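You operate a simulated robot arm through the tools that you are given. There is no shell and no other tool.

Carry out the task below with a simulated robot arm. There is one attempt and no reset: what you move stays moved.

JOB
Set the supply box to the volts and amps on the setting card.
Fine: output switch off first, set both knobs, then output on again. Where these are worked on the way, their far stop is far enough and under half their travel is too little: output switch.
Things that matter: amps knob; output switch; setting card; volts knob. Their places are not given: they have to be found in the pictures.

The check looks at the end state, three seconds after you hand in, the way a careful person would. Anything else that was tipped, shoved, dropped, spilled or broken makes it a failure.

ROBOT AND FRAMES
A 6-joint arm with a two-finger parallel gripper, fixed in place. Base frame: the origin is at the foot of the arm, x ahead of it, y to its left, z up. Lengths are in mm, angles in degrees, forces in N, time in s.
With the tool pointing down near the work surface it reaches from about 260 to 680 mm from the base axis. Its first joint turns from -66.0 to 66.0 degrees. Payload 2.9 kg.
Tool frame: the origin (TCP) lies between the finger pads and is the grasp point; the fingertips stand 30 mm ahead of it; z points along the fingers, y is the line along which they close. The gripper opens to 110 mm. The fingers are 20 mm wide and 10 mm thick; the gripper's body (48 by 112 mm) begins 55 mm behind the TCP.
Orientation is that of the tool frame in the base frame, as [roll, pitch, yaw] about the fixed x, y, z axes, in that order (R = Rz(yaw) Ry(pitch) Rx(roll)). With the fingers straight down and closing along the base's y, the tool's x points along the base's -x, its y along +y and its z along -z.

CONTROLS
- The arm moves only by the tool step_arm. Its argument "increments" is a list of rows, each a list of 3 entries, a list of its own where there are three numbers: the shift along the tool's x, y, z in m, then the turn, a rotation vector about the tool's x, y, z in degrees, then the closure, from 0 (fully open) to 1 (shut). In form: [[[tx, ty, tz], [rx, ry, rz], fingers], ...]. A call has 1 to 20 rows; each row is the pose to reach, as a shift and turn from the pose commanded when the call began, along the tool's axes at that moment. A row lasts 0.2 s, in which the tool goes at most 50 mm and 8.6 degrees; a call with a longer step from one row to the next is refused whole, and so is a gripper value outside its range. Where a pose cannot be reached the arm comes as near as it can. A force on the tool above 40 N (or 10 N above the force at the start of the call, whichever is more), or a blocked arm, ends the call early, and 0.2 s more pass. Each finger travels about 108 mm/s and halts on what it meets, pressing with about 40 N; the grip force reading is that of the motor and also rises with nothing between the fingers. The clock runs only during rows and for 0.2 s after the last one: add rows that repeat a pose to give the fingers time. It gives the time, the measured TCP pose, the force on the tool (base axes), the opening and the grip force at its end, in the units of the frame above (readings bear some noise), with the torque about the TCP (base axes, N m) and any sound that the robot's microphone picked up, and new pictures: "show" is both (left out), scene, wrist or none.
- Cameras (640 x 400 px; columns grow to the right, rows downward): "scene" is fixed at [96.1, 445.4, 1405.7]; the picture's right is [-0.58, -0.81, 0.00], its down [-0.29, 0.21, -0.93] and it looks along [0.76, -0.54, -0.36] (base axes); focal length 250 px, centre (320, 200). "wrist" rides on the gripper at [72, 17, -103] in the tool frame; the picture's right is [-0.23, 0.97, 0.00], its down [-0.76, -0.18, -0.62] and it looks along [-0.61, -0.14, 0.78] (tool axes); focal length 222 px, centre (320, 200).
- pixel_to_xyz(camera, pixels): for up to 12 pixels [column, row] of the newest picture of that camera ("zoom" is the newest enlarged one), the place [x, y, z] in the base frame of the surface seen there, good to about 2 mm. The clock stands still meanwhile.
- zoom(camera, box): a new picture of the part [left, top, right, bottom] of that camera's present view, enlarged. The clock stands still meanwhile.
- job_done(): hands the job in; it is judged then, once.

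Leave the gripper open and the arm clear of the work at the hand-in unless told otherwise.

The tools are called after "Call:" by a JSON object that holds its "name" and its "arguments". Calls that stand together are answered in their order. step_arm: Moves the arm, as the interface text tells. Its arguments: {"type":"object","properties":{"increments":{"type":"array","items":{"type":"array"}},"show":{"type":"string","enum":["both","scene","wrist","none"]}},"required":["increments"]} The other tools are called the same way: pixel_to_xyz (camera, pixels) gives the place of the surface under pixels of a picture; zoom (camera, box) takes an enlarged picture of a part of a camera's view; job_done () hands the job in.

At the start:

```text
t: 0.0
tcp_pos: [386.1, 34.1, 1285.4]
tool_rot: [180.0, 0.0, 179.9]
wrist_force: [0.1, 0.4, 0.2]
ft_torque: [-0.01, 0.0, -0.02]
gripper_width: 110.1
grip_force: 0.1
```

scene: 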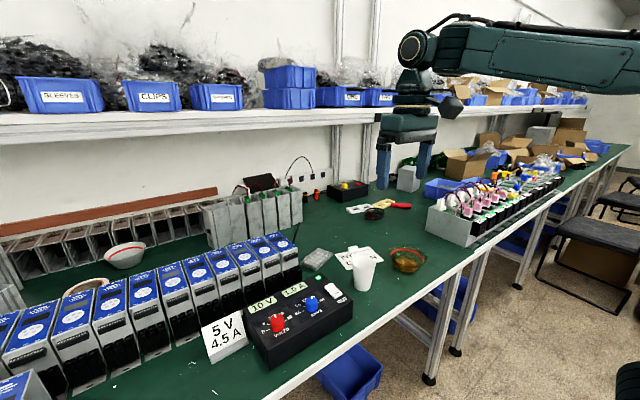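
wrist: 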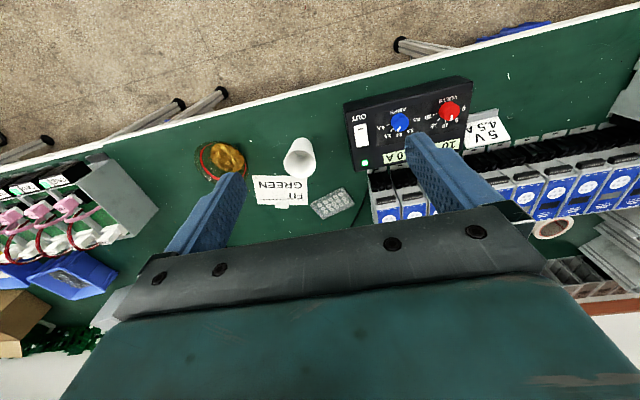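

I see the black supply box at about (300,325) in the scene, with a red knob, a blue knob and a white switch, and a card next to it reading "5 V 4.5 A". I'll zoom in on both views for detail.

Call:
{"name": "zoom", "arguments": {"camera": "scene", "box": [190, 260, 370, 380]}}

Call:
{"name": "zoom", "arguments": {"camera": "wrist", "box": [330, 60, 530, 185]}}

```text
3.33 times, centred on (280, 320) of scene
```

zoom: 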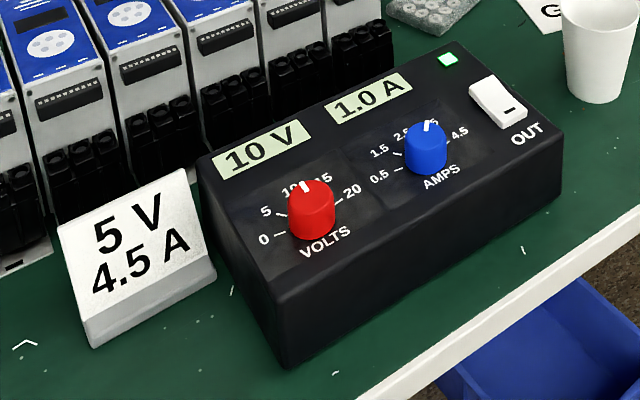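

```text
3.20 times, centred on (430, 122) of wrist
```

zoom: 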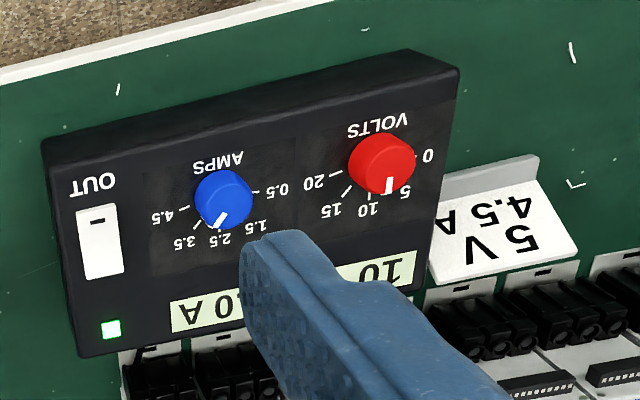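

The card reads 5 V, 4.5 A; the box's displays read 10 V and 1.0 A. I'll get the 3D positions of the knobs, switch, box corners and card, from the scene view.

Call:
{"name": "zoom", "arguments": {"camera": "scene", "box": [240, 270, 360, 345]}}

```text
5.33 times, centred on (300, 308) of scene
```

zoom: 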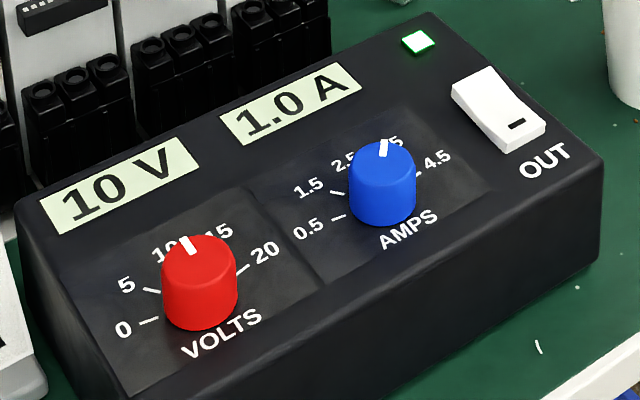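

Now the positions: knob tops, pointers, the switch ends, box corners, tick marks.

Call:
{"name": "pixel_to_xyz", "arguments": {"camera": "zoom", "pixels": [[200, 252], [184, 244], [383, 158], [384, 146], [476, 80], [518, 130], [498, 105], [20, 205], [425, 15], [600, 160], [418, 42], [540, 165]]}}

Call:
{"name": "pixel_to_xyz", "arguments": {"camera": "zoom", "pixels": [[148, 322], [152, 291], [242, 270], [338, 217], [338, 192], [418, 172], [123, 390], [215, 320], [400, 220], [250, 190], [620, 60], [540, 345]]}}

```text
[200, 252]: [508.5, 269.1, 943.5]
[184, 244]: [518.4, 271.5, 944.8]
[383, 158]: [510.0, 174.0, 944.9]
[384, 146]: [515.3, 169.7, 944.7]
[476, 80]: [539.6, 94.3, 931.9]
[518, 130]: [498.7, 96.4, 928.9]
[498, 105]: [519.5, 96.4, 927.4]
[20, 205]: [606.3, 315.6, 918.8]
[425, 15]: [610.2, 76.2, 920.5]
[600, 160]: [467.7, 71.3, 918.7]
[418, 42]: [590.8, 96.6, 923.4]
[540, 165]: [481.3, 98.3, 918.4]
```

```text
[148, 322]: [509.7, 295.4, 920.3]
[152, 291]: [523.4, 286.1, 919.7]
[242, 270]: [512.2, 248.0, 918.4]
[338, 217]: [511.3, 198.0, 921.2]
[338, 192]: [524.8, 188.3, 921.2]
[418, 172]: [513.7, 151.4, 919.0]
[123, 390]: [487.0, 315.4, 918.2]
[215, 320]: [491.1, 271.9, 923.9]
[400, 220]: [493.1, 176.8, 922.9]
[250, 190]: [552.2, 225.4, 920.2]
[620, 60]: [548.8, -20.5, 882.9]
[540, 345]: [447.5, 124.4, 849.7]
```

The volts pointer is at 10 (pointing along +x, centre about (508,270)). The amps knob is centred near (508,174), and its pointer seems to sit past 2.5 although the display says 1.0 A. Before moving I'll check the heights of obstacles: the shelf edge, the blue units, the cup and the card.

Call:
{"name": "pixel_to_xyz", "arguments": {"camera": "scene", "pixels": [[370, 108], [100, 135], [230, 112], [285, 240], [240, 255], [205, 270], [365, 250], [365, 285], [220, 320], [240, 345], [170, 285], [385, 180]]}}

Call:
{"name": "zoom", "arguments": {"camera": "scene", "box": [310, 265, 360, 310]}}

```text
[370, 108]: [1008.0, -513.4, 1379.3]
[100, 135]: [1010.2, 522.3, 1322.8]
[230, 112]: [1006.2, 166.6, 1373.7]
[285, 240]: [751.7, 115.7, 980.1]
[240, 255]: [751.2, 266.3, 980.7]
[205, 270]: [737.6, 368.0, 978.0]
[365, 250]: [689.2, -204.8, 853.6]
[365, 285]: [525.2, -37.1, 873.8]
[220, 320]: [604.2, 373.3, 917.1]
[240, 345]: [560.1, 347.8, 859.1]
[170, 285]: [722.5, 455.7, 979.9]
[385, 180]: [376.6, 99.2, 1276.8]
```

```text
8.89 times, centred on (335, 288) of scene
```

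zoom: 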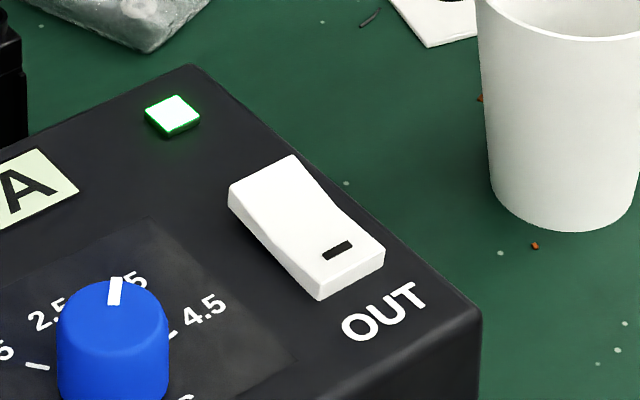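

The rocker is bent in the middle; the green lamp is lit (output on). I'll measure the rocker's surface heights to see which end is up.

Call:
{"name": "pixel_to_xyz", "arguments": {"camera": "zoom", "pixels": [[290, 162], [235, 186], [265, 178], [275, 195], [285, 205], [300, 220], [315, 235], [330, 250], [345, 260], [320, 272], [378, 250], [350, 265]]}}

Call:
{"name": "pixel_to_xyz", "arguments": {"camera": "zoom", "pixels": [[320, 290], [352, 280], [233, 200], [270, 250], [210, 180], [172, 108], [115, 290], [112, 320], [155, 345], [70, 345], [120, 285], [540, 20]]}}

```text
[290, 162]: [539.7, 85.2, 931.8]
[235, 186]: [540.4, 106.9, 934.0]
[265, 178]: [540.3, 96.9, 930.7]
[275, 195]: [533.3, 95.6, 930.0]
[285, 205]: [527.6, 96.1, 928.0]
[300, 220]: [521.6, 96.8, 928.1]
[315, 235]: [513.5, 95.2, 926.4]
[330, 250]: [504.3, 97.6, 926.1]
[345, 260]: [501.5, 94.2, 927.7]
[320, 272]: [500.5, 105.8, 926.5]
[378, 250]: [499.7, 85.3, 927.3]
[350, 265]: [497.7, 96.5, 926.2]
```

```text
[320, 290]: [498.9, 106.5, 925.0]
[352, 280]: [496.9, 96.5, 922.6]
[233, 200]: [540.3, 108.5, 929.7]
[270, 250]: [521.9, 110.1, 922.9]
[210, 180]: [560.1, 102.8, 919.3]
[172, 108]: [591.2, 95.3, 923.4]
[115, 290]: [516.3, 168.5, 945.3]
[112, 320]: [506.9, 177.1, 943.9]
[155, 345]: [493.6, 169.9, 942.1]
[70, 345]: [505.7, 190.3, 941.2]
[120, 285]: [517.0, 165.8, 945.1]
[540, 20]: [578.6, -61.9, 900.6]
```

The far end of the rocker (x≈540, z≈933) is raised and the near, marked end (x≈498, z≈926.5) is pressed, so it is on. To switch off I will press the far end; later, the near end. First I'll move above the box for a closer look with the wrist camera.

Call:
{"name": "step_arm", "arguments": {"increments": [[[-0.009, 0.0145, 0.0256], [0, 0, 0], 0], [[-0.0185, 0.029, 0.051], [0, 0, 0], 0], [[-0.028, 0.0435, 0.077], [0, 0, 0], 0], [[-0.037, 0.058, 0.1025], [0, 0, 0], 0], [[-0.046, 0.0725, 0.128], [0, 0, 0], 0], [[-0.0555, 0.087, 0.154], [0, 0, 0], 0], [[-0.065, 0.1015, 0.179], [0, 0, 0], 0], [[-0.074, 0.116, 0.205], [0, 0, 0], 0], [[-0.074, 0.116, 0.205], [0, 0, 0], 0]], "show": "both"}}

```text
t: 2.0
tcp_pos: [460.0, 151.2, 1077.6]
tool_rot: [180.0, 0.1, 180.0]
wrist_force: [0.3, 0.5, 0.0]
ft_torque: [0.02, -0.02, 0.02]
gripper_width: 110.2
grip_force: 0.0
```

scene: 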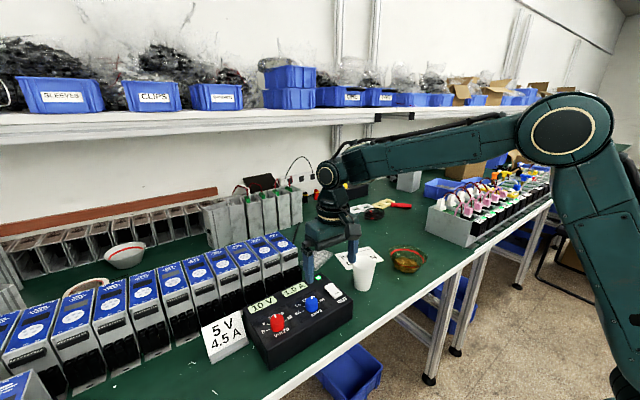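
wrist: 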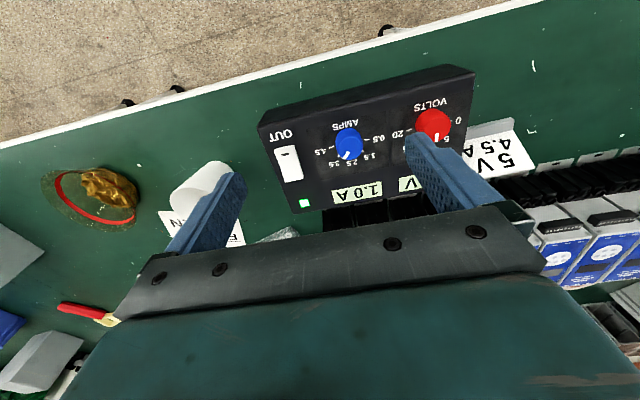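

Good view. I'll zoom into the wrist picture at the box.

Call:
{"name": "zoom", "arguments": {"camera": "wrist", "box": [260, 95, 400, 215]}}

Call:
{"name": "zoom", "arguments": {"camera": "wrist", "box": [370, 60, 540, 200]}}

```text
3.33 times, centred on (330, 155) of wrist
```

zoom: 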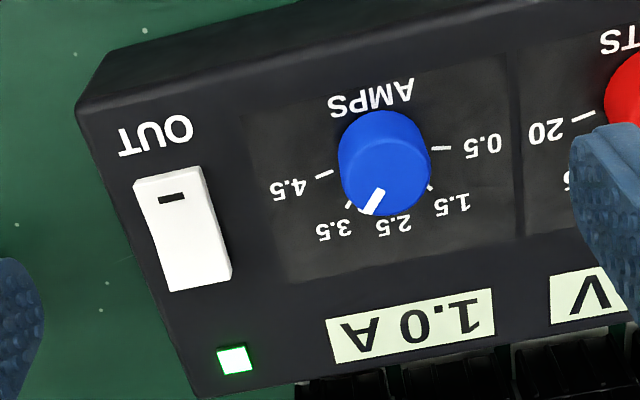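

```text
2.86 times, centred on (455, 130) of wrist
```

zoom: 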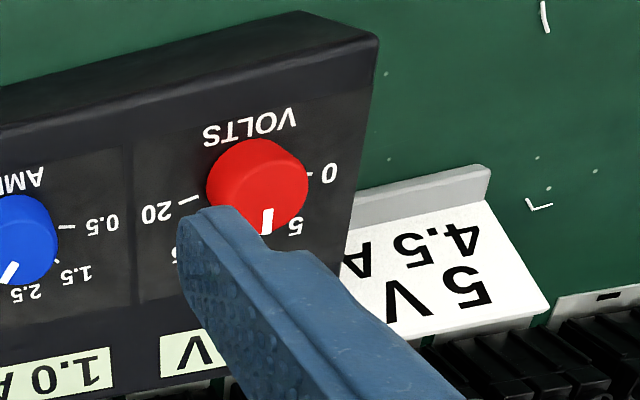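

The amps pointer sits around 3 (between 2.5 and 3.5). I'll measure the knob and tick geometry more exactly from this nearer view.

Call:
{"name": "zoom", "arguments": {"camera": "wrist", "box": [310, 115, 390, 175]}}

```text
6.67 times, centred on (350, 145) of wrist
```

zoom: 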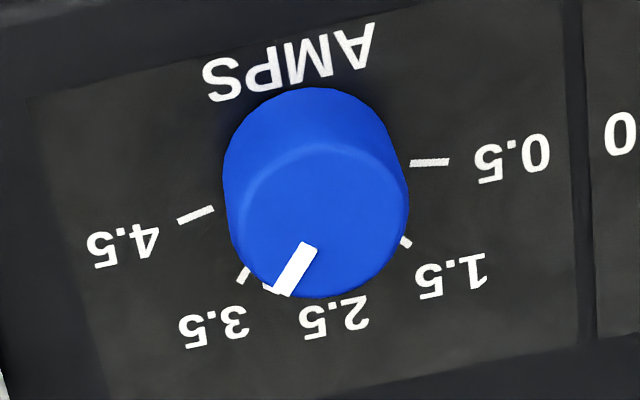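

Call:
{"name": "pixel_to_xyz", "arguments": {"camera": "zoom", "pixels": [[412, 162], [447, 161], [211, 209], [180, 220], [248, 268], [240, 282], [402, 238], [411, 246], [308, 246], [282, 291], [325, 220], [270, 287]]}}

Call:
{"name": "pixel_to_xyz", "arguments": {"camera": "zoom", "pixels": [[242, 222], [404, 195], [325, 150], [325, 294], [270, 285], [390, 260], [265, 165], [380, 160]]}}

```text
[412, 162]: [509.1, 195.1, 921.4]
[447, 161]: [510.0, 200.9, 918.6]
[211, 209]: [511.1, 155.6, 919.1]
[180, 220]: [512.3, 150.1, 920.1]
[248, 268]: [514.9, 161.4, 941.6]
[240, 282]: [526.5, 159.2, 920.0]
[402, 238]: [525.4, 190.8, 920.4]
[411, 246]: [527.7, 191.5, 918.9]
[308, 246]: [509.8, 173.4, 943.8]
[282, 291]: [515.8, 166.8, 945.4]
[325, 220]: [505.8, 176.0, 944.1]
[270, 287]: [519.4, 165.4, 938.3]
```

```text
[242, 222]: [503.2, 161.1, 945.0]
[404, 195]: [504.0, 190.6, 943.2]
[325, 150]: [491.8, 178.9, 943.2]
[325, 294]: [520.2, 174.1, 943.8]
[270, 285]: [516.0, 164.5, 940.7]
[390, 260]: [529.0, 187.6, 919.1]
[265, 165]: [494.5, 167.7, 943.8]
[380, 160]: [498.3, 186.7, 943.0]
```

Knob centre ≈ (506,175.5), top z≈944. The amps ticks are about 40° apart (0.5 at +80°, 2.5 at 0°, 4.5 at −78° from +x). The pointer sits at about −41°, which is 3.5 A. Now I'll close the fingers and move above the raised far end of the rocker (540, 96).

Call:
{"name": "step_arm", "arguments": {"increments": [[[-0.016, -0.011, 0.0], [0, 0, 0], 0.5], [[-0.032, -0.022, 0.0], [0, 0, 0], 1.0], [[-0.048, -0.033, 0.02], [0, 0, 0], 1.0], [[-0.064, -0.044, 0.045], [0, 0, 0], 1.0], [[-0.08, -0.055, 0.077], [0, 0, 0], 1.0], [[-0.08, -0.055, 0.077], [0, 0, 0], 1.0], [[-0.08, -0.055, 0.077], [0, 0, 0], 1.0]], "show": "both"}}

```text
t: 3.6
tcp_pos: [541.6, 96.4, 1002.8]
tool_rot: [179.9, 0.1, 180.0]
wrist_force: [0.2, 0.0, 0.4]
ft_torque: [0.0, -0.01, 0.01]
gripper_width: 0.0
grip_force: 37.9
```

scene: 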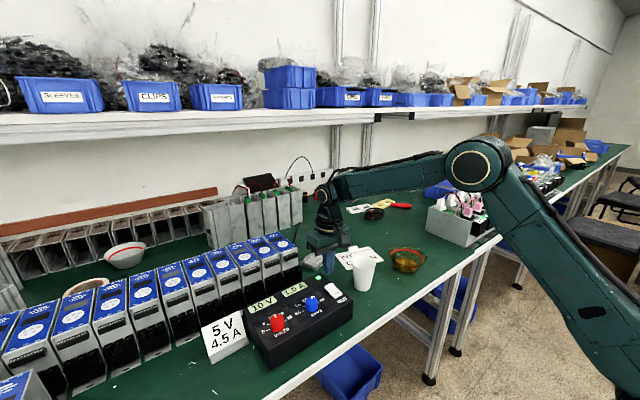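
wrist: 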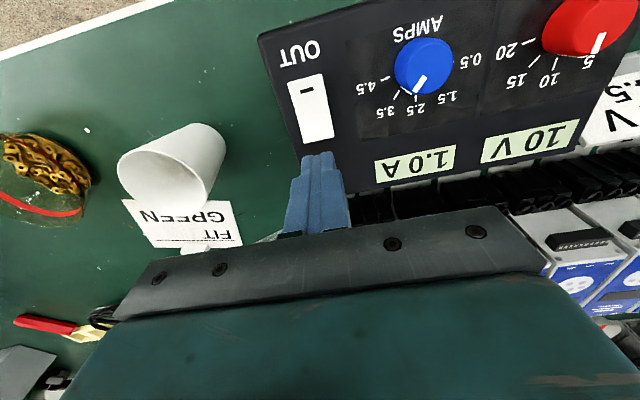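

Fingers are shut above the far end of the rocker. Next I descend to just above it (TCP z≈966), then press down slowly by about 10 mm.

Call:
{"name": "step_arm", "arguments": {"increments": [[[0.002, 0, 0.012], [0, 0, 0], 1], [[0.002, 0, 0.024], [0, 0, 0], 1], [[0.002, 0, 0.035], [0, 0, 0], 1], [[0.002, 0, 0.038], [0, 0, 0], 1], [[0.002, 0, 0.04], [0, 0, 0], 1], [[0.002, 0, 0.042], [0, 0, 0], 1], [[0.002, 0, 0.044], [0, 0, 0], 1], [[0.002, 0, 0.046], [0, 0, 0], 1]], "show": "both"}}

```text
t: 5.4
tcp_pos: [537.5, 95.4, 959.0]
tool_rot: [-180.0, 0.1, 180.0]
wrist_force: [-3.1, -0.2, 11.9]
ft_torque: [-0.04, 0.23, 0.0]
gripper_width: 0.1
grip_force: 37.8
```

scene: 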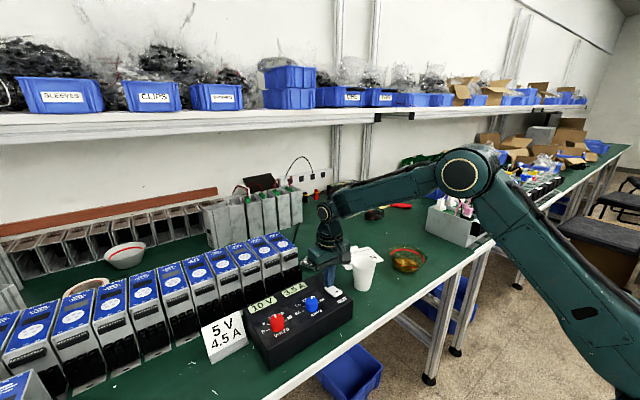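
wrist: 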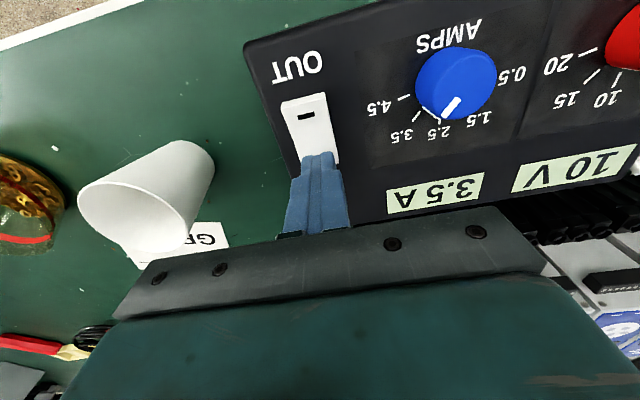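

The amps display changed to 3.5 A (now showing the set value), so the output has just gone off. The force is 12 N, so I'll press 3 mm further to reach the stop for certain.

Call:
{"name": "step_arm", "arguments": {"increments": [[[0, 0, 0.001], [0, 0, 0], 1], [[0, 0, 0.002], [0, 0, 0], 1], [[0, 0, 0.003], [0, 0, 0], 1]], "show": "wrist"}}

```text
t: 6.1
tcp_pos: [540.7, 95.8, 958.3]
tool_rot: [179.9, 0.4, 180.0]
wrist_force: [0.2, -0.5, 2.5]
ft_torque: [-0.05, 0.02, 0.03]
gripper_width: 0.0
grip_force: 37.2
stopped in row 3: the force on the tool passed its limit at 42 N (the readings are from after the stop); the commanded pose is now the measured one
```

wrist: 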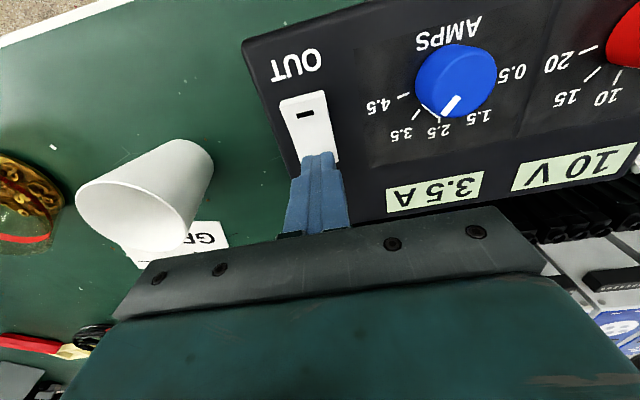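

The press met the stop (42 N). Now I lift straight up and check the rocker and the lamp.

Call:
{"name": "step_arm", "arguments": {"increments": [[[0, 0, -0.02], [0, 0, 0], 1], [[0, 0, -0.05], [0, 0, 0], 1], [[0.03, 0, -0.085], [0, 0, 0], 1], [[0.06, 0.02, -0.11], [0, 0, 0], 1], [[0.08, 0.04, -0.12], [0, 0, 0], 1], [[0.08, 0.04, -0.12], [0, 0, 0], 1]], "show": "both"}}

Call:
{"name": "zoom", "arguments": {"camera": "scene", "box": [240, 270, 360, 345]}}

Call:
{"name": "zoom", "arguments": {"camera": "wrist", "box": [260, 60, 480, 215]}}

```text
t: 7.5
tcp_pos: [460.4, 136.4, 1076.1]
tool_rot: [180.0, 0.3, 180.0]
wrist_force: [-0.8, 0.6, -0.6]
ft_torque: [-0.01, 0.01, -0.01]
gripper_width: 0.0
grip_force: 38.7
```

scene: 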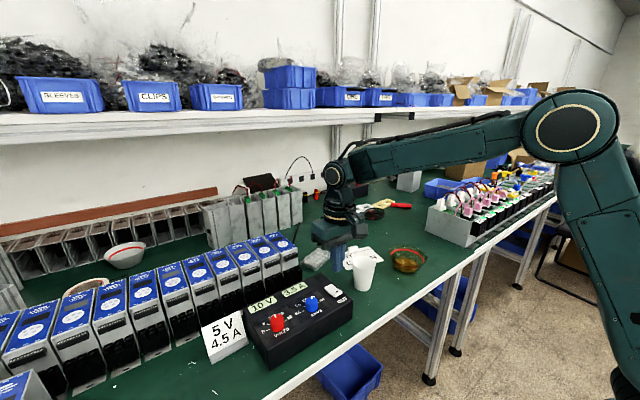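
wrist: 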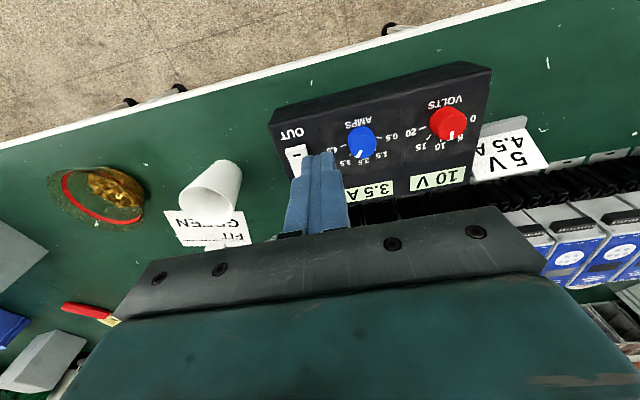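

```text
5.33 times, centred on (300, 308) of scene
```

zoom: 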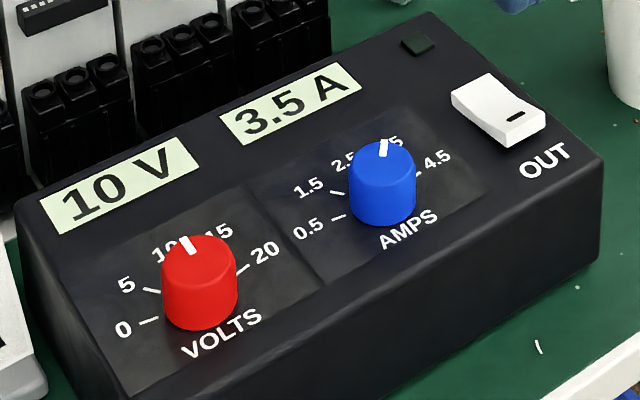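

```text
2.58 times, centred on (370, 138) of wrist
```

zoom: 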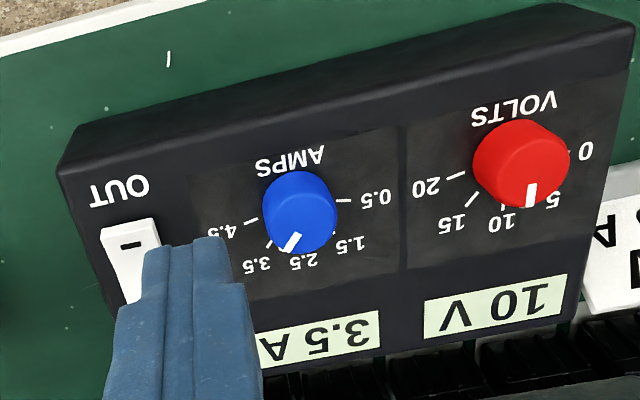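

The lamp is dark, the rocker is tipped the other way, and the displays show the settings (10 V, 3.5 A). The box has not moved. I'll measure the volts knob geometry from this wrist view.

Call:
{"name": "zoom", "arguments": {"camera": "wrist", "box": [405, 90, 485, 150]}}

```text
6.67 times, centred on (445, 120) of wrist
```

zoom: 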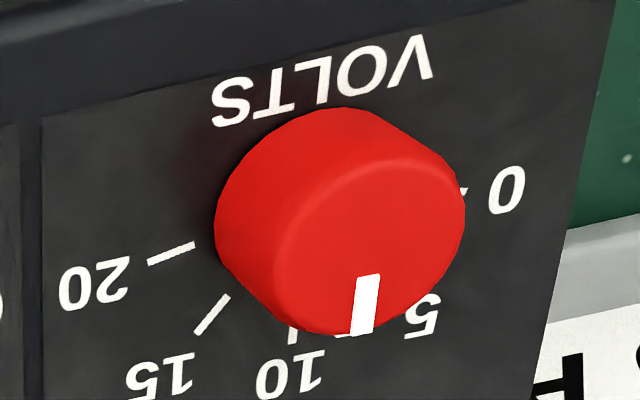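

Call:
{"name": "pixel_to_xyz", "arguments": {"camera": "zoom", "pixels": [[193, 245], [150, 262], [226, 299], [200, 330], [292, 335], [465, 190], [370, 280], [360, 328], [285, 245], [455, 215], [365, 165], [355, 325]]}}

Call:
{"name": "pixel_to_xyz", "arguments": {"camera": "zoom", "pixels": [[370, 240], [300, 310], [430, 175], [310, 190], [420, 290], [280, 270], [450, 190], [390, 163]]}}

```text
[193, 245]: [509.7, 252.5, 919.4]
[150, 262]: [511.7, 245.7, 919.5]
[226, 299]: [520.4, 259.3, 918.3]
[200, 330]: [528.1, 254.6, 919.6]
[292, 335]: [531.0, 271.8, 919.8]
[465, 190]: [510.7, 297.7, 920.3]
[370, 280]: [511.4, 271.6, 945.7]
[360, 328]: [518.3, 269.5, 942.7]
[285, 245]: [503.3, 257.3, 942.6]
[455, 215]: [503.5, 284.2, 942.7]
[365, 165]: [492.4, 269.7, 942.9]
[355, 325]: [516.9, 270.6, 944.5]
```

```text
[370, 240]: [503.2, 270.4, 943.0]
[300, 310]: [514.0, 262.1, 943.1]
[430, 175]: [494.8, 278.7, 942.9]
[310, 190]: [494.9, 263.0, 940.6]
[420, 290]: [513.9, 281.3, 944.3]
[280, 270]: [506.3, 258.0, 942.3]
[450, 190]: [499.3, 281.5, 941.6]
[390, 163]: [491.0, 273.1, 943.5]
```

The volts knob centre is about (506, 270.9). The pointer is at 0° (10 V) and the 5 V tick is about +39° counter-clockwise seen from above. I'll move above the volts knob with the fingers open about 55 mm.

Call:
{"name": "step_arm", "arguments": {"increments": [[[-0.009, 0.027, 0.0], [0, 0, 0], 0.5], [[-0.018, 0.054, 0.0], [0, 0, 0], 0.5], [[-0.027, 0.081, 0.02], [0, 0, 0], 0.5], [[-0.036, 0.108, 0.045], [0, 0, 0], 0.5], [[-0.0456, 0.1345, 0.066], [0, 0, 0], 0.5], [[-0.0456, 0.1345, 0.066], [0, 0, 0], 0.5], [[-0.0456, 0.1345, 0.066], [0, 0, 0], 0.5]], "show": "both"}}

```text
t: 9.1
tcp_pos: [503.2, 272.3, 1012.8]
tool_rot: [179.9, 0.4, 180.0]
wrist_force: [0.0, -0.6, -0.2]
ft_torque: [0.01, 0.01, 0.01]
gripper_width: 54.8
grip_force: 0.0
```

scene: 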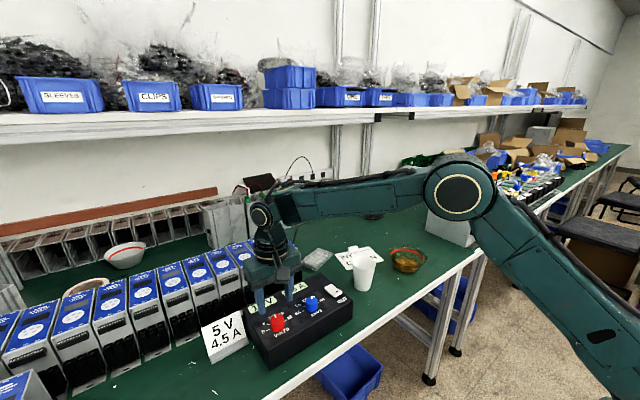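
wrist: 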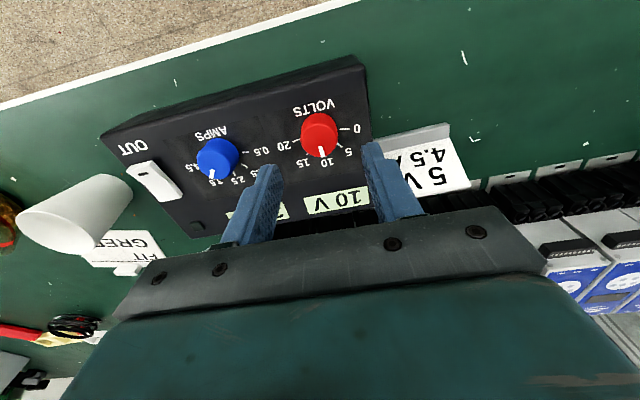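

I'll hold for a moment to get a steadier pose reading.

Call:
{"name": "step_arm", "arguments": {"increments": [[[0, 0, 0], [0, 0, 0], 0.5], [[0, 0, 0], [0, 0, 0], 0.5]], "show": "none"}}

Call:
{"name": "step_arm", "arguments": {"increments": [[[0, 0, 0], [0, 0, 0], 0.5]], "show": "none"}}

```text
t: 9.7
tcp_pos: [504.7, 273.6, 1013.1]
tool_rot: [179.9, 0.3, -180.0]
wrist_force: [-0.2, 0.2, 1.1]
ft_torque: [-0.04, 0.04, 0.04]
gripper_width: 54.9
grip_force: 0.2
```

```text
t: 10.1
tcp_pos: [504.3, 271.5, 1013.6]
tool_rot: [179.9, 0.3, 179.9]
wrist_force: [0.5, 0.6, -0.3]
ft_torque: [0.03, -0.02, 0.03]
gripper_width: 55.2
grip_force: 0.1
```

The mean reading is (504.1, 272.5, 1013.2). I'll correct by +1.9 mm in x and −1.6 mm in y and descend to TCP z≈955 (fingertips about 5 mm above the panel), with the fingers still open around the knob.

Call:
{"name": "step_arm", "arguments": {"increments": [[[-0.0019, -0.0016, 0.015], [0, 0, 0], 0.5], [[-0.0019, -0.0016, 0.03], [0, 0, 0], 0.5], [[-0.0019, -0.0016, 0.045], [0, 0, 0], 0.5], [[-0.0019, -0.0016, 0.058], [0, 0, 0], 0.5], [[-0.0019, -0.0016, 0.058], [0, 0, 0], 0.5]], "show": "both"}}

Call:
{"name": "zoom", "arguments": {"camera": "scene", "box": [230, 280, 350, 355]}}

Call:
{"name": "zoom", "arguments": {"camera": "wrist", "box": [240, 100, 400, 220]}}

```text
t: 11.3
tcp_pos: [505.8, 268.3, 953.2]
tool_rot: [179.9, 0.4, 180.0]
wrist_force: [-0.4, 0.2, 0.2]
ft_torque: [-0.01, -0.01, 0.01]
gripper_width: 55.1
grip_force: 0.0
```

scene: 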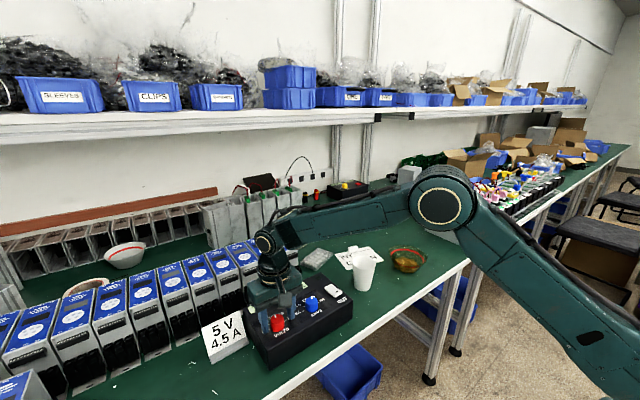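
wrist: 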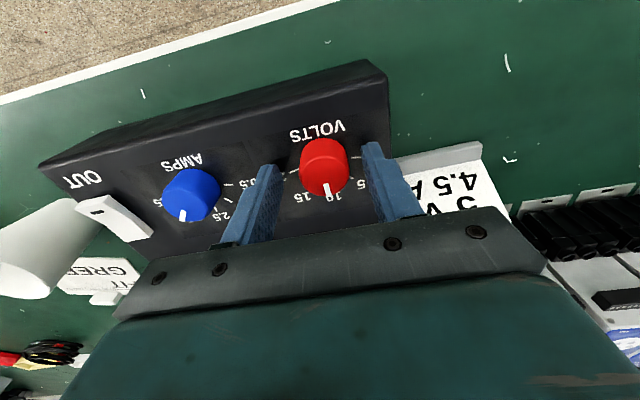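

```text
5.33 times, centred on (290, 318) of scene
```

zoom: 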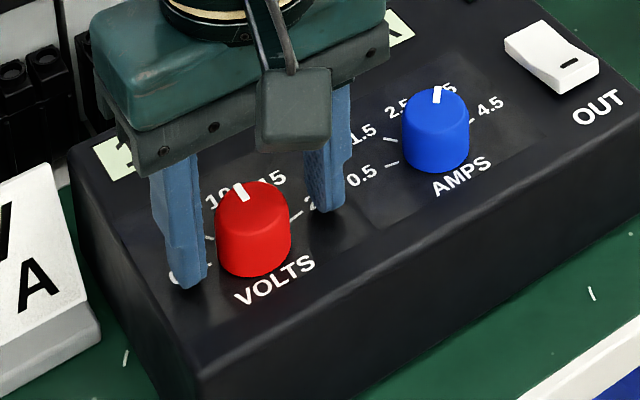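

```text
3.33 times, centred on (320, 160) of wrist
```

zoom: 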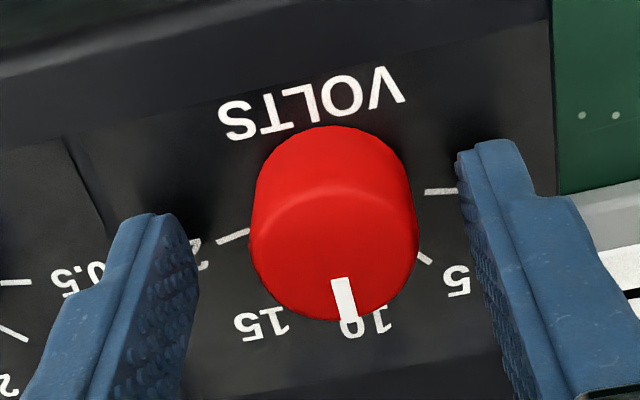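

The fingers straddle the volts knob. I'll check the centring by comparing the finger inner faces and the knob edges in this same picture.

Call:
{"name": "pixel_to_xyz", "arguments": {"camera": "zoom", "pixels": [[152, 225], [180, 225], [190, 250], [462, 158], [480, 150], [470, 180], [262, 245], [412, 225], [337, 195], [338, 314], [343, 283], [335, 240]]}}

Call:
{"name": "step_arm", "arguments": {"increments": [[[0, 0, 0], [0, 0, 0], 0.5]], "show": "none"}}

Call:
{"name": "step_arm", "arguments": {"increments": [[[0, 0, 0], [0, 0, 0], 0.5]], "show": "none"}}

```text
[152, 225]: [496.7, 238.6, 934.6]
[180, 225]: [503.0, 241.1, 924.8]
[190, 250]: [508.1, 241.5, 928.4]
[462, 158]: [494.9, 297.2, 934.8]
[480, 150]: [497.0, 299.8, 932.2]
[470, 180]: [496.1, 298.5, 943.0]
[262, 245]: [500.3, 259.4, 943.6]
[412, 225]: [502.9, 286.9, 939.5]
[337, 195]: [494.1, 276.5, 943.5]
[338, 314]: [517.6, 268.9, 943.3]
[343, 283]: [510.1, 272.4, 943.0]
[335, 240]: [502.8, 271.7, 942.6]
```

```text
t: 11.7
tcp_pos: [507.5, 269.1, 954.5]
tool_rot: [179.9, 0.4, 179.9]
wrist_force: [-1.0, 0.0, -0.5]
ft_torque: [-0.01, 0.01, 0.03]
gripper_width: 54.9
grip_force: 0.1
```

```text
t: 12.1
tcp_pos: [505.8, 268.6, 955.4]
tool_rot: [179.9, 0.4, 180.0]
wrist_force: [0.1, -0.3, -0.6]
ft_torque: [-0.03, -0.03, -0.03]
gripper_width: 55.1
grip_force: 0.0
```

The finger midline is at y≈269 and the knob centre at ≈271, so I shift +2 mm in y and close in steps, watching the side force.

Call:
{"name": "step_arm", "arguments": {"increments": [[[0, 0.002, 0], [0, 0, 0], 0.5], [[0, 0.002, 0], [0, 0, 0], 0.66], [[0, 0.002, 0], [0, 0, 0], 0.69]], "show": "wrist"}}

Call:
{"name": "zoom", "arguments": {"camera": "wrist", "box": [240, 100, 400, 220]}}

```text
t: 12.9
tcp_pos: [506.8, 272.1, 955.2]
tool_rot: [179.8, 0.3, -180.0]
wrist_force: [0.5, 0.6, -1.1]
ft_torque: [0.0, 0.01, -0.02]
gripper_width: 34.0
grip_force: 0.0
```

wrist: 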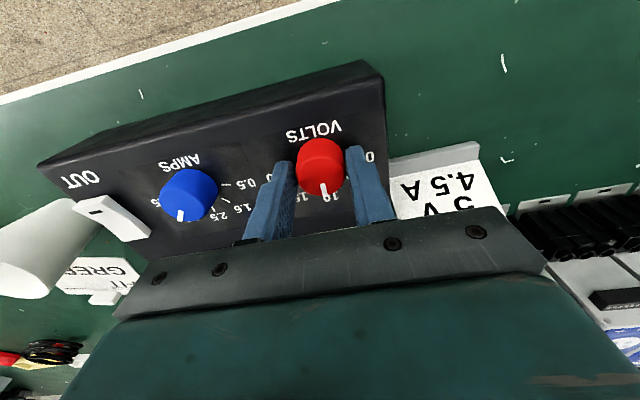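

```text
3.33 times, centred on (320, 160) of wrist
```

zoom: 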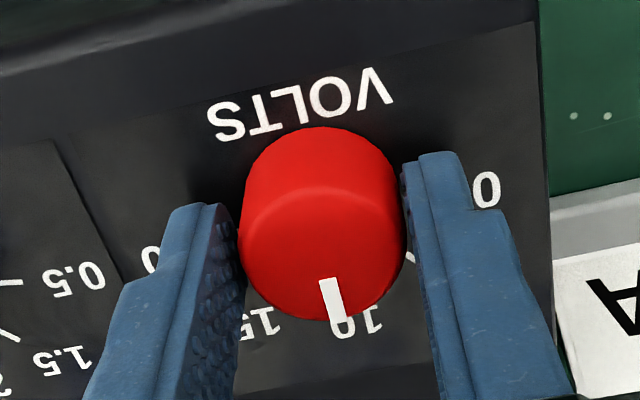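

Centred well at 34 mm. I'll close gently to about 31 then 29 mm and read the forces.

Call:
{"name": "step_arm", "arguments": {"increments": [[[0, 0.002, 0], [0, 0, 0], 0.705], [[0, 0.002, 0], [0, 0, 0], 0.718]], "show": "none"}}

```text
t: 13.5
tcp_pos: [506.6, 271.9, 955.0]
tool_rot: [180.0, 0.3, 179.9]
wrist_force: [-0.7, -4.5, 2.5]
ft_torque: [-0.12, 0.06, -0.01]
gripper_width: 33.3
grip_force: 1.7
```

Rows are relative to the start of each call, so I mistakenly shifted another 2 mm; the −4.5 N side force shows the −y finger touching. I'll move back 2 mm in y with the fingers slightly opened.

Call:
{"name": "step_arm", "arguments": {"increments": [[[0, -0.002, 0], [0, 0, 0], 0.69], [[0, -0.002, 0], [0, 0, 0], 0.69]], "show": "wrist"}}

Call:
{"name": "zoom", "arguments": {"camera": "wrist", "box": [240, 100, 400, 220]}}

```text
t: 14.1
tcp_pos: [506.7, 271.9, 955.0]
tool_rot: [179.9, 0.4, 180.0]
wrist_force: [-0.4, 0.5, -0.6]
ft_torque: [0.0, 0.02, 0.05]
gripper_width: 34.3
grip_force: 0.8
```

wrist: 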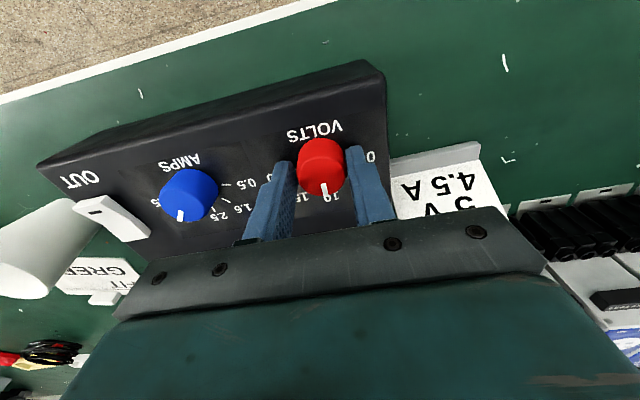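

```text
3.33 times, centred on (320, 160) of wrist
```

zoom: 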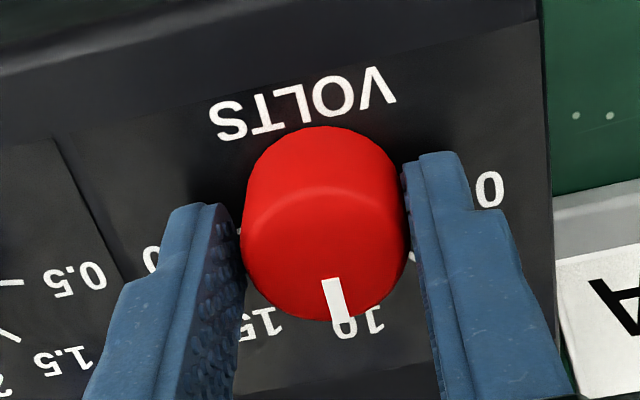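

I'll check in the scene view whether the box itself has stayed put.

Call:
{"name": "step_arm", "arguments": {"increments": [[[0, 0, 0], [0, 0, 0], 0.69]], "show": "scene"}}

Call:
{"name": "zoom", "arguments": {"camera": "scene", "box": [240, 270, 360, 345]}}

```text
t: 14.5
tcp_pos: [508.4, 269.4, 954.2]
tool_rot: [179.9, 0.3, 180.0]
wrist_force: [-0.3, 0.2, -1.0]
ft_torque: [-0.01, 0.04, -0.01]
gripper_width: 34.7
grip_force: 0.2
```

scene: 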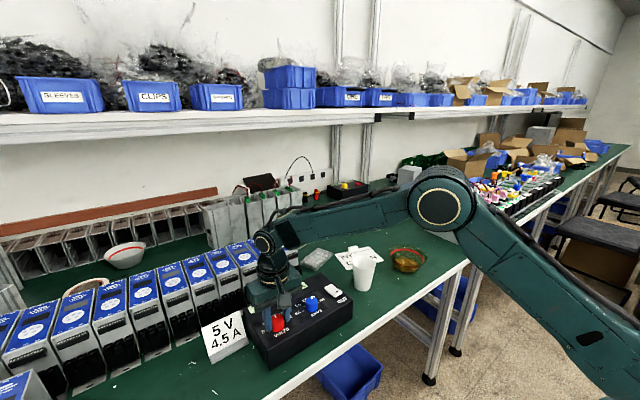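

```text
5.33 times, centred on (300, 308) of scene
```

zoom: 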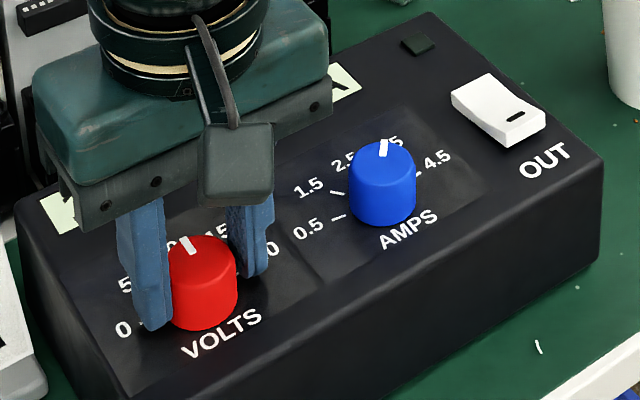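

The box has not moved (OUT and AMPS labels at the same pixels). Now I close to about 32 mm and read the forces.

Call:
{"name": "step_arm", "arguments": {"increments": [[[0, 0, 0], [0, 0, 0], 0.7], [[0, 0, 0], [0, 0, 0], 0.709]], "show": "none"}}

```text
t: 15.1
tcp_pos: [508.4, 270.6, 953.7]
tool_rot: [-180.0, 0.5, 180.0]
wrist_force: [0.2, 3.9, -1.4]
ft_torque: [0.03, -0.06, 0.0]
gripper_width: 33.8
grip_force: 1.2
```

Now +3.9 N from the other side: the right centring is about +1 mm in y. I'll shift +1 mm and close on.

Call:
{"name": "step_arm", "arguments": {"increments": [[[0, 0.001, 0], [0, 0, 0], 0.7], [[0, 0.001, 0], [0, 0, 0], 0.709], [[0, 0.001, 0], [0, 0, 0], 0.72]], "show": "none"}}

```text
t: 15.9
tcp_pos: [507.9, 271.7, 953.9]
tool_rot: [179.9, 0.4, -180.0]
wrist_force: [1.8, 0.0, 2.8]
ft_torque: [-0.17, -0.02, 0.01]
gripper_width: 31.7
grip_force: 20.9
```

Balanced: zero side force, width 31.7 mm, grip 21 N. I tighten a little more and turn −20° about tool z (counter-clockwise from above) as a first part.

Call:
{"name": "step_arm", "arguments": {"increments": [[[0, 0, 0], [0, 0, 0], 0.75], [[0, 0, 0], [0, 0, 0], 0.75], [[0, 0, 0], [0, 0, -5], 0.75], [[0, 0, 0], [0, 0, -10], 0.75], [[0, 0, 0], [0, 0, -15], 0.75], [[0, 0, 0], [0, 0, -20], 0.75], [[0, 0, 0], [0, 0, -20], 0.75]], "show": "both"}}

Call:
{"name": "zoom", "arguments": {"camera": "scene", "box": [230, 270, 350, 345]}}

Call:
{"name": "zoom", "arguments": {"camera": "wrist", "box": [240, 100, 400, 220]}}

```text
t: 17.5
tcp_pos: [508.3, 271.6, 954.7]
tool_rot: [-179.9, 0.1, -160.0]
wrist_force: [-2.1, -2.7, 6.9]
ft_torque: [0.3, 0.3, -0.01]
gripper_width: 31.4
grip_force: 40.0
```

scene: 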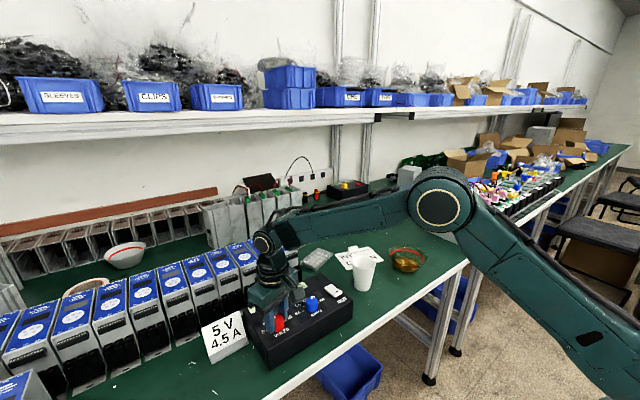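
wrist: 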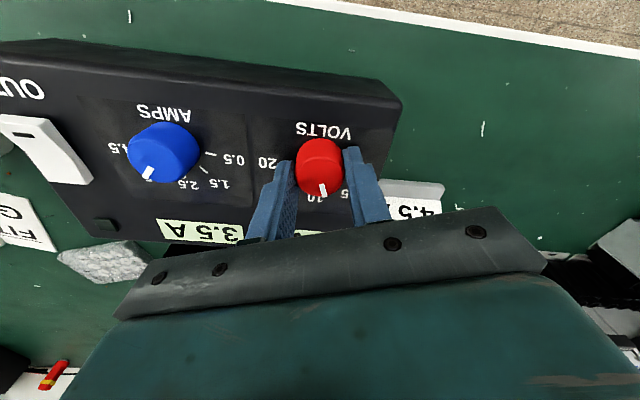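

```text
5.33 times, centred on (290, 308) of scene
```

zoom: 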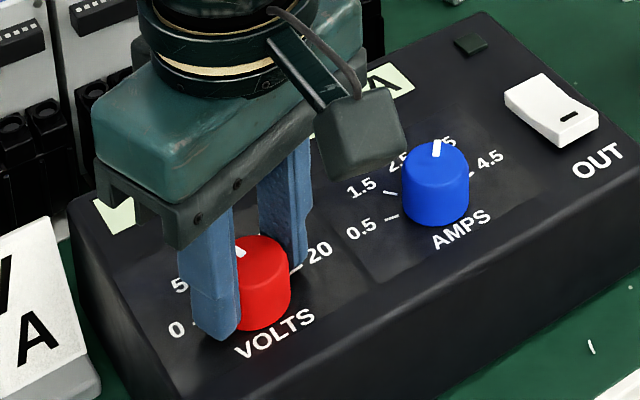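

```text
3.33 times, centred on (320, 160) of wrist
```

zoom: 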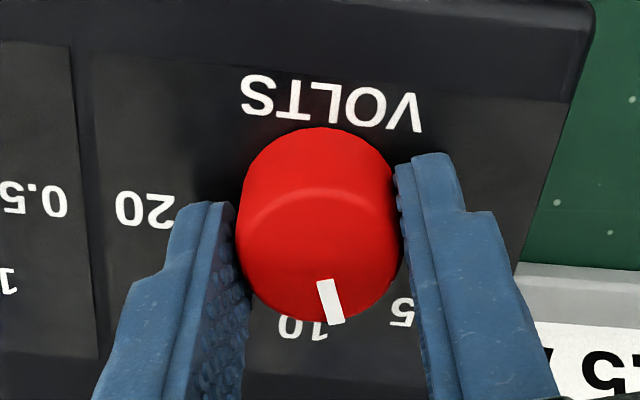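

The knob turns with the fingers. I'll turn another −20° to reach the 5 V mark.

Call:
{"name": "step_arm", "arguments": {"increments": [[[0, 0, 0], [0, 0, -5], 0.75], [[0, 0, 0], [0, 0, -10], 0.75], [[0, 0, 0], [0, 0, -15], 0.75], [[0, 0, 0], [0, 0, -20], 0.75], [[0, 0, 0], [0, 0, -20], 0.75]], "show": "both"}}

Call:
{"name": "zoom", "arguments": {"camera": "scene", "box": [230, 270, 350, 345]}}

Call:
{"name": "zoom", "arguments": {"camera": "wrist", "box": [240, 100, 400, 220]}}

```text
t: 18.7
tcp_pos: [507.3, 272.3, 953.8]
tool_rot: [-179.8, 0.3, -139.9]
wrist_force: [-6.1, -2.2, 12.1]
ft_torque: [0.26, 0.43, 0.0]
gripper_width: 31.3
grip_force: 40.3
```

scene: 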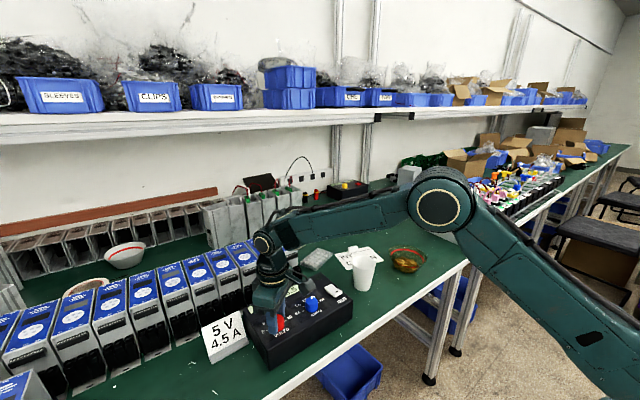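
wrist: 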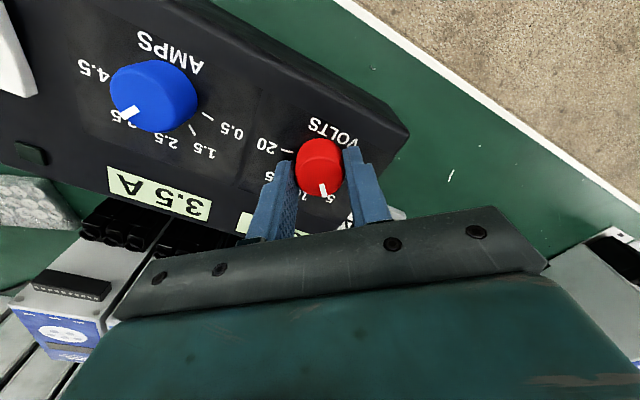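

```text
5.33 times, centred on (290, 308) of scene
```

zoom: 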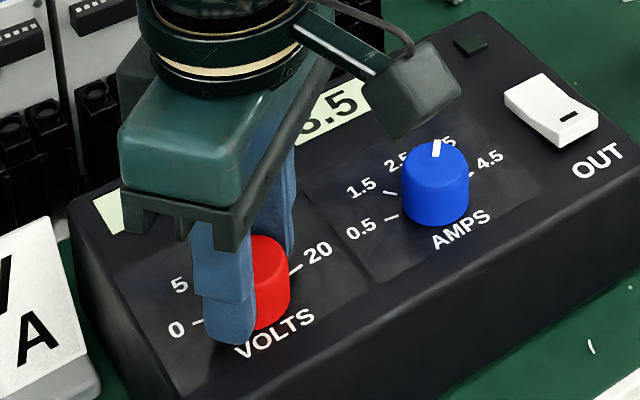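

```text
3.33 times, centred on (320, 160) of wrist
```

zoom: 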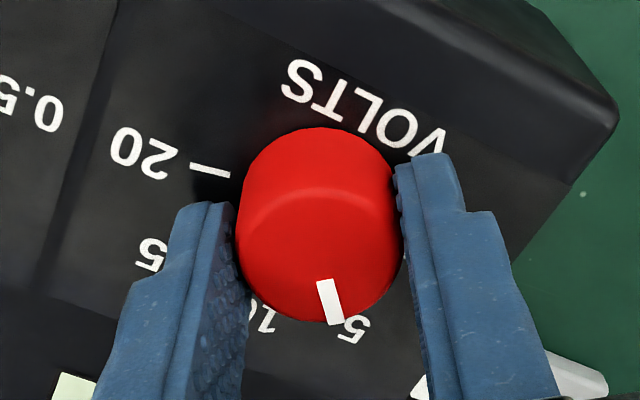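

Turned 40°. The volts display is hidden from both cameras now, so I open the fingers, lift straight up and check it.

Call:
{"name": "step_arm", "arguments": {"increments": [[[0, 0, 0], [0, 0, 0], 0.65], [[0, 0, 0], [0, 0, 0], 0.5], [[0, 0, 0], [0, 0, 0], 0.5], [[0, 0, -0.02], [0, 0, 0], 0.5], [[0, 0, -0.045], [0, 0, 0], 0.5], [[0, 0, -0.08], [0, 0, 0], 0.5], [[0, 0, -0.12], [0, 0, 0], 0.5], [[0, 0, -0.12], [0, 0, 0], 0.5]], "show": "both"}}

Call:
{"name": "zoom", "arguments": {"camera": "scene", "box": [240, 270, 360, 345]}}

Call:
{"name": "zoom", "arguments": {"camera": "wrist", "box": [120, 60, 440, 260]}}

```text
t: 20.5
tcp_pos: [506.3, 272.1, 1076.6]
tool_rot: [-179.8, 0.3, -140.0]
wrist_force: [-0.2, -0.1, -1.2]
ft_torque: [-0.01, 0.02, -0.01]
gripper_width: 54.9
grip_force: 0.1
```

scene: 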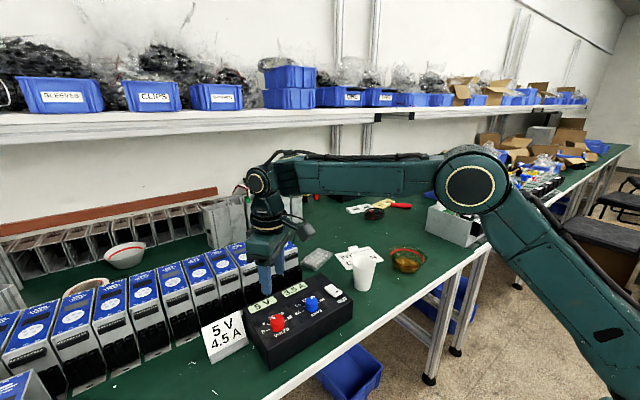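
wrist: 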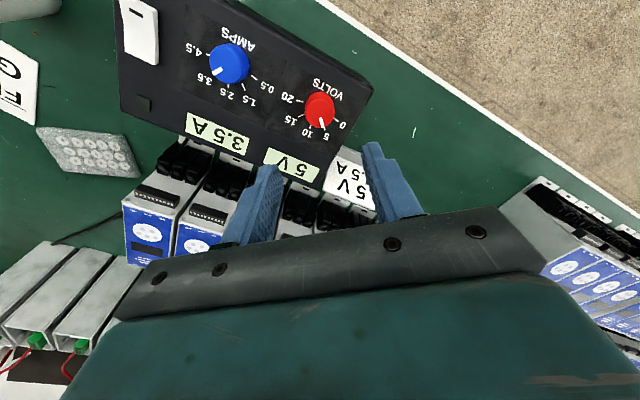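

```text
5.33 times, centred on (300, 308) of scene
```

zoom: 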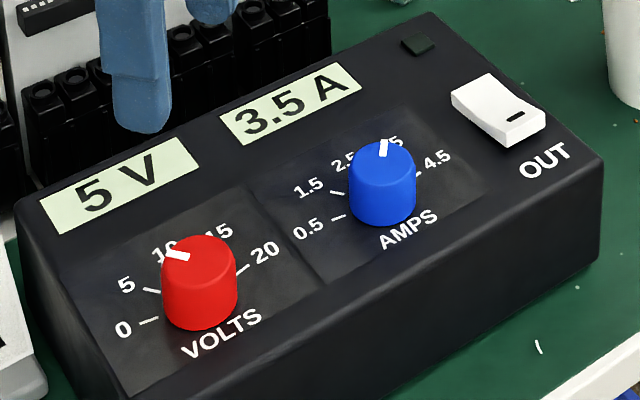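

```text
2.00 times, centred on (280, 160) of wrist
```

zoom: 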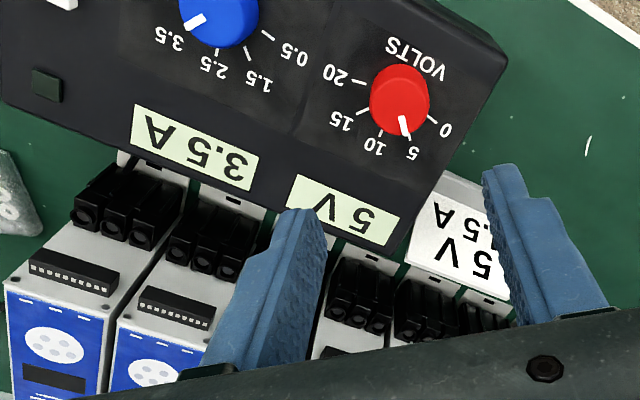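

The display now reads 5 V and the box is in the same place. I'll check the pointer angle more exactly against the 5 tick.

Call:
{"name": "zoom", "arguments": {"camera": "wrist", "box": [280, 80, 360, 140]}}

```text
6.67 times, centred on (320, 110) of wrist
```

zoom: 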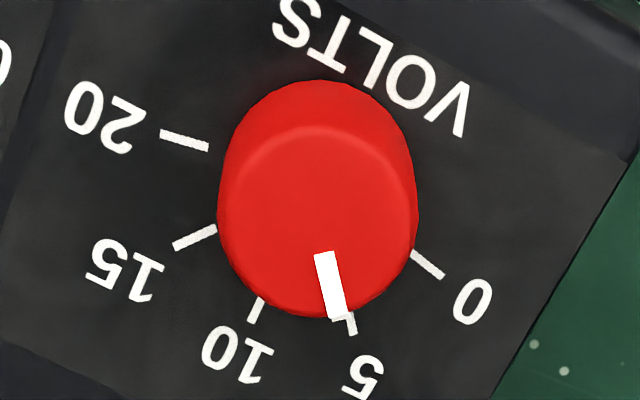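

Call:
{"name": "pixel_to_xyz", "arguments": {"camera": "zoom", "pixels": [[324, 256], [335, 312], [349, 320], [353, 331], [260, 303], [252, 320], [213, 230], [176, 246], [205, 147], [164, 134], [414, 254], [441, 276]]}}

Call:
{"name": "pixel_to_xyz", "arguments": {"camera": "zoom", "pixels": [[325, 262], [328, 275], [331, 290], [333, 302], [230, 215], [408, 215], [320, 128], [310, 310], [235, 250], [405, 250], [255, 155], [385, 155]]}}

```text
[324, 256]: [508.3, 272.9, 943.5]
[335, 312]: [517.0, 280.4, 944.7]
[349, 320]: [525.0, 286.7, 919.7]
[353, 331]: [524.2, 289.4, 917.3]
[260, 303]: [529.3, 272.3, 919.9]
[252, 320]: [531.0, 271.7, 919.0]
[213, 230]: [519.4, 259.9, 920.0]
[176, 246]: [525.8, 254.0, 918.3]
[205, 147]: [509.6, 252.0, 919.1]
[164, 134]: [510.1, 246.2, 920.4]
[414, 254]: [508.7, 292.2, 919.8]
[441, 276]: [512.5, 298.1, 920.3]
```

```text
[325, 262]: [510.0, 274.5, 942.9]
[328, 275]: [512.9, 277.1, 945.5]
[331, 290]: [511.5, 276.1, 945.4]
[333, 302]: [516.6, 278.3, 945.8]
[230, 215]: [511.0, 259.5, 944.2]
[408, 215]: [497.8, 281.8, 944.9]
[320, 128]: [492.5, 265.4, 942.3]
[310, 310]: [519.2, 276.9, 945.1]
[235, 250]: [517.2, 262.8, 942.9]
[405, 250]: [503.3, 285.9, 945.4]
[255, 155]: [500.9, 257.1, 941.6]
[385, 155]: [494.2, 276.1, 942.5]
```

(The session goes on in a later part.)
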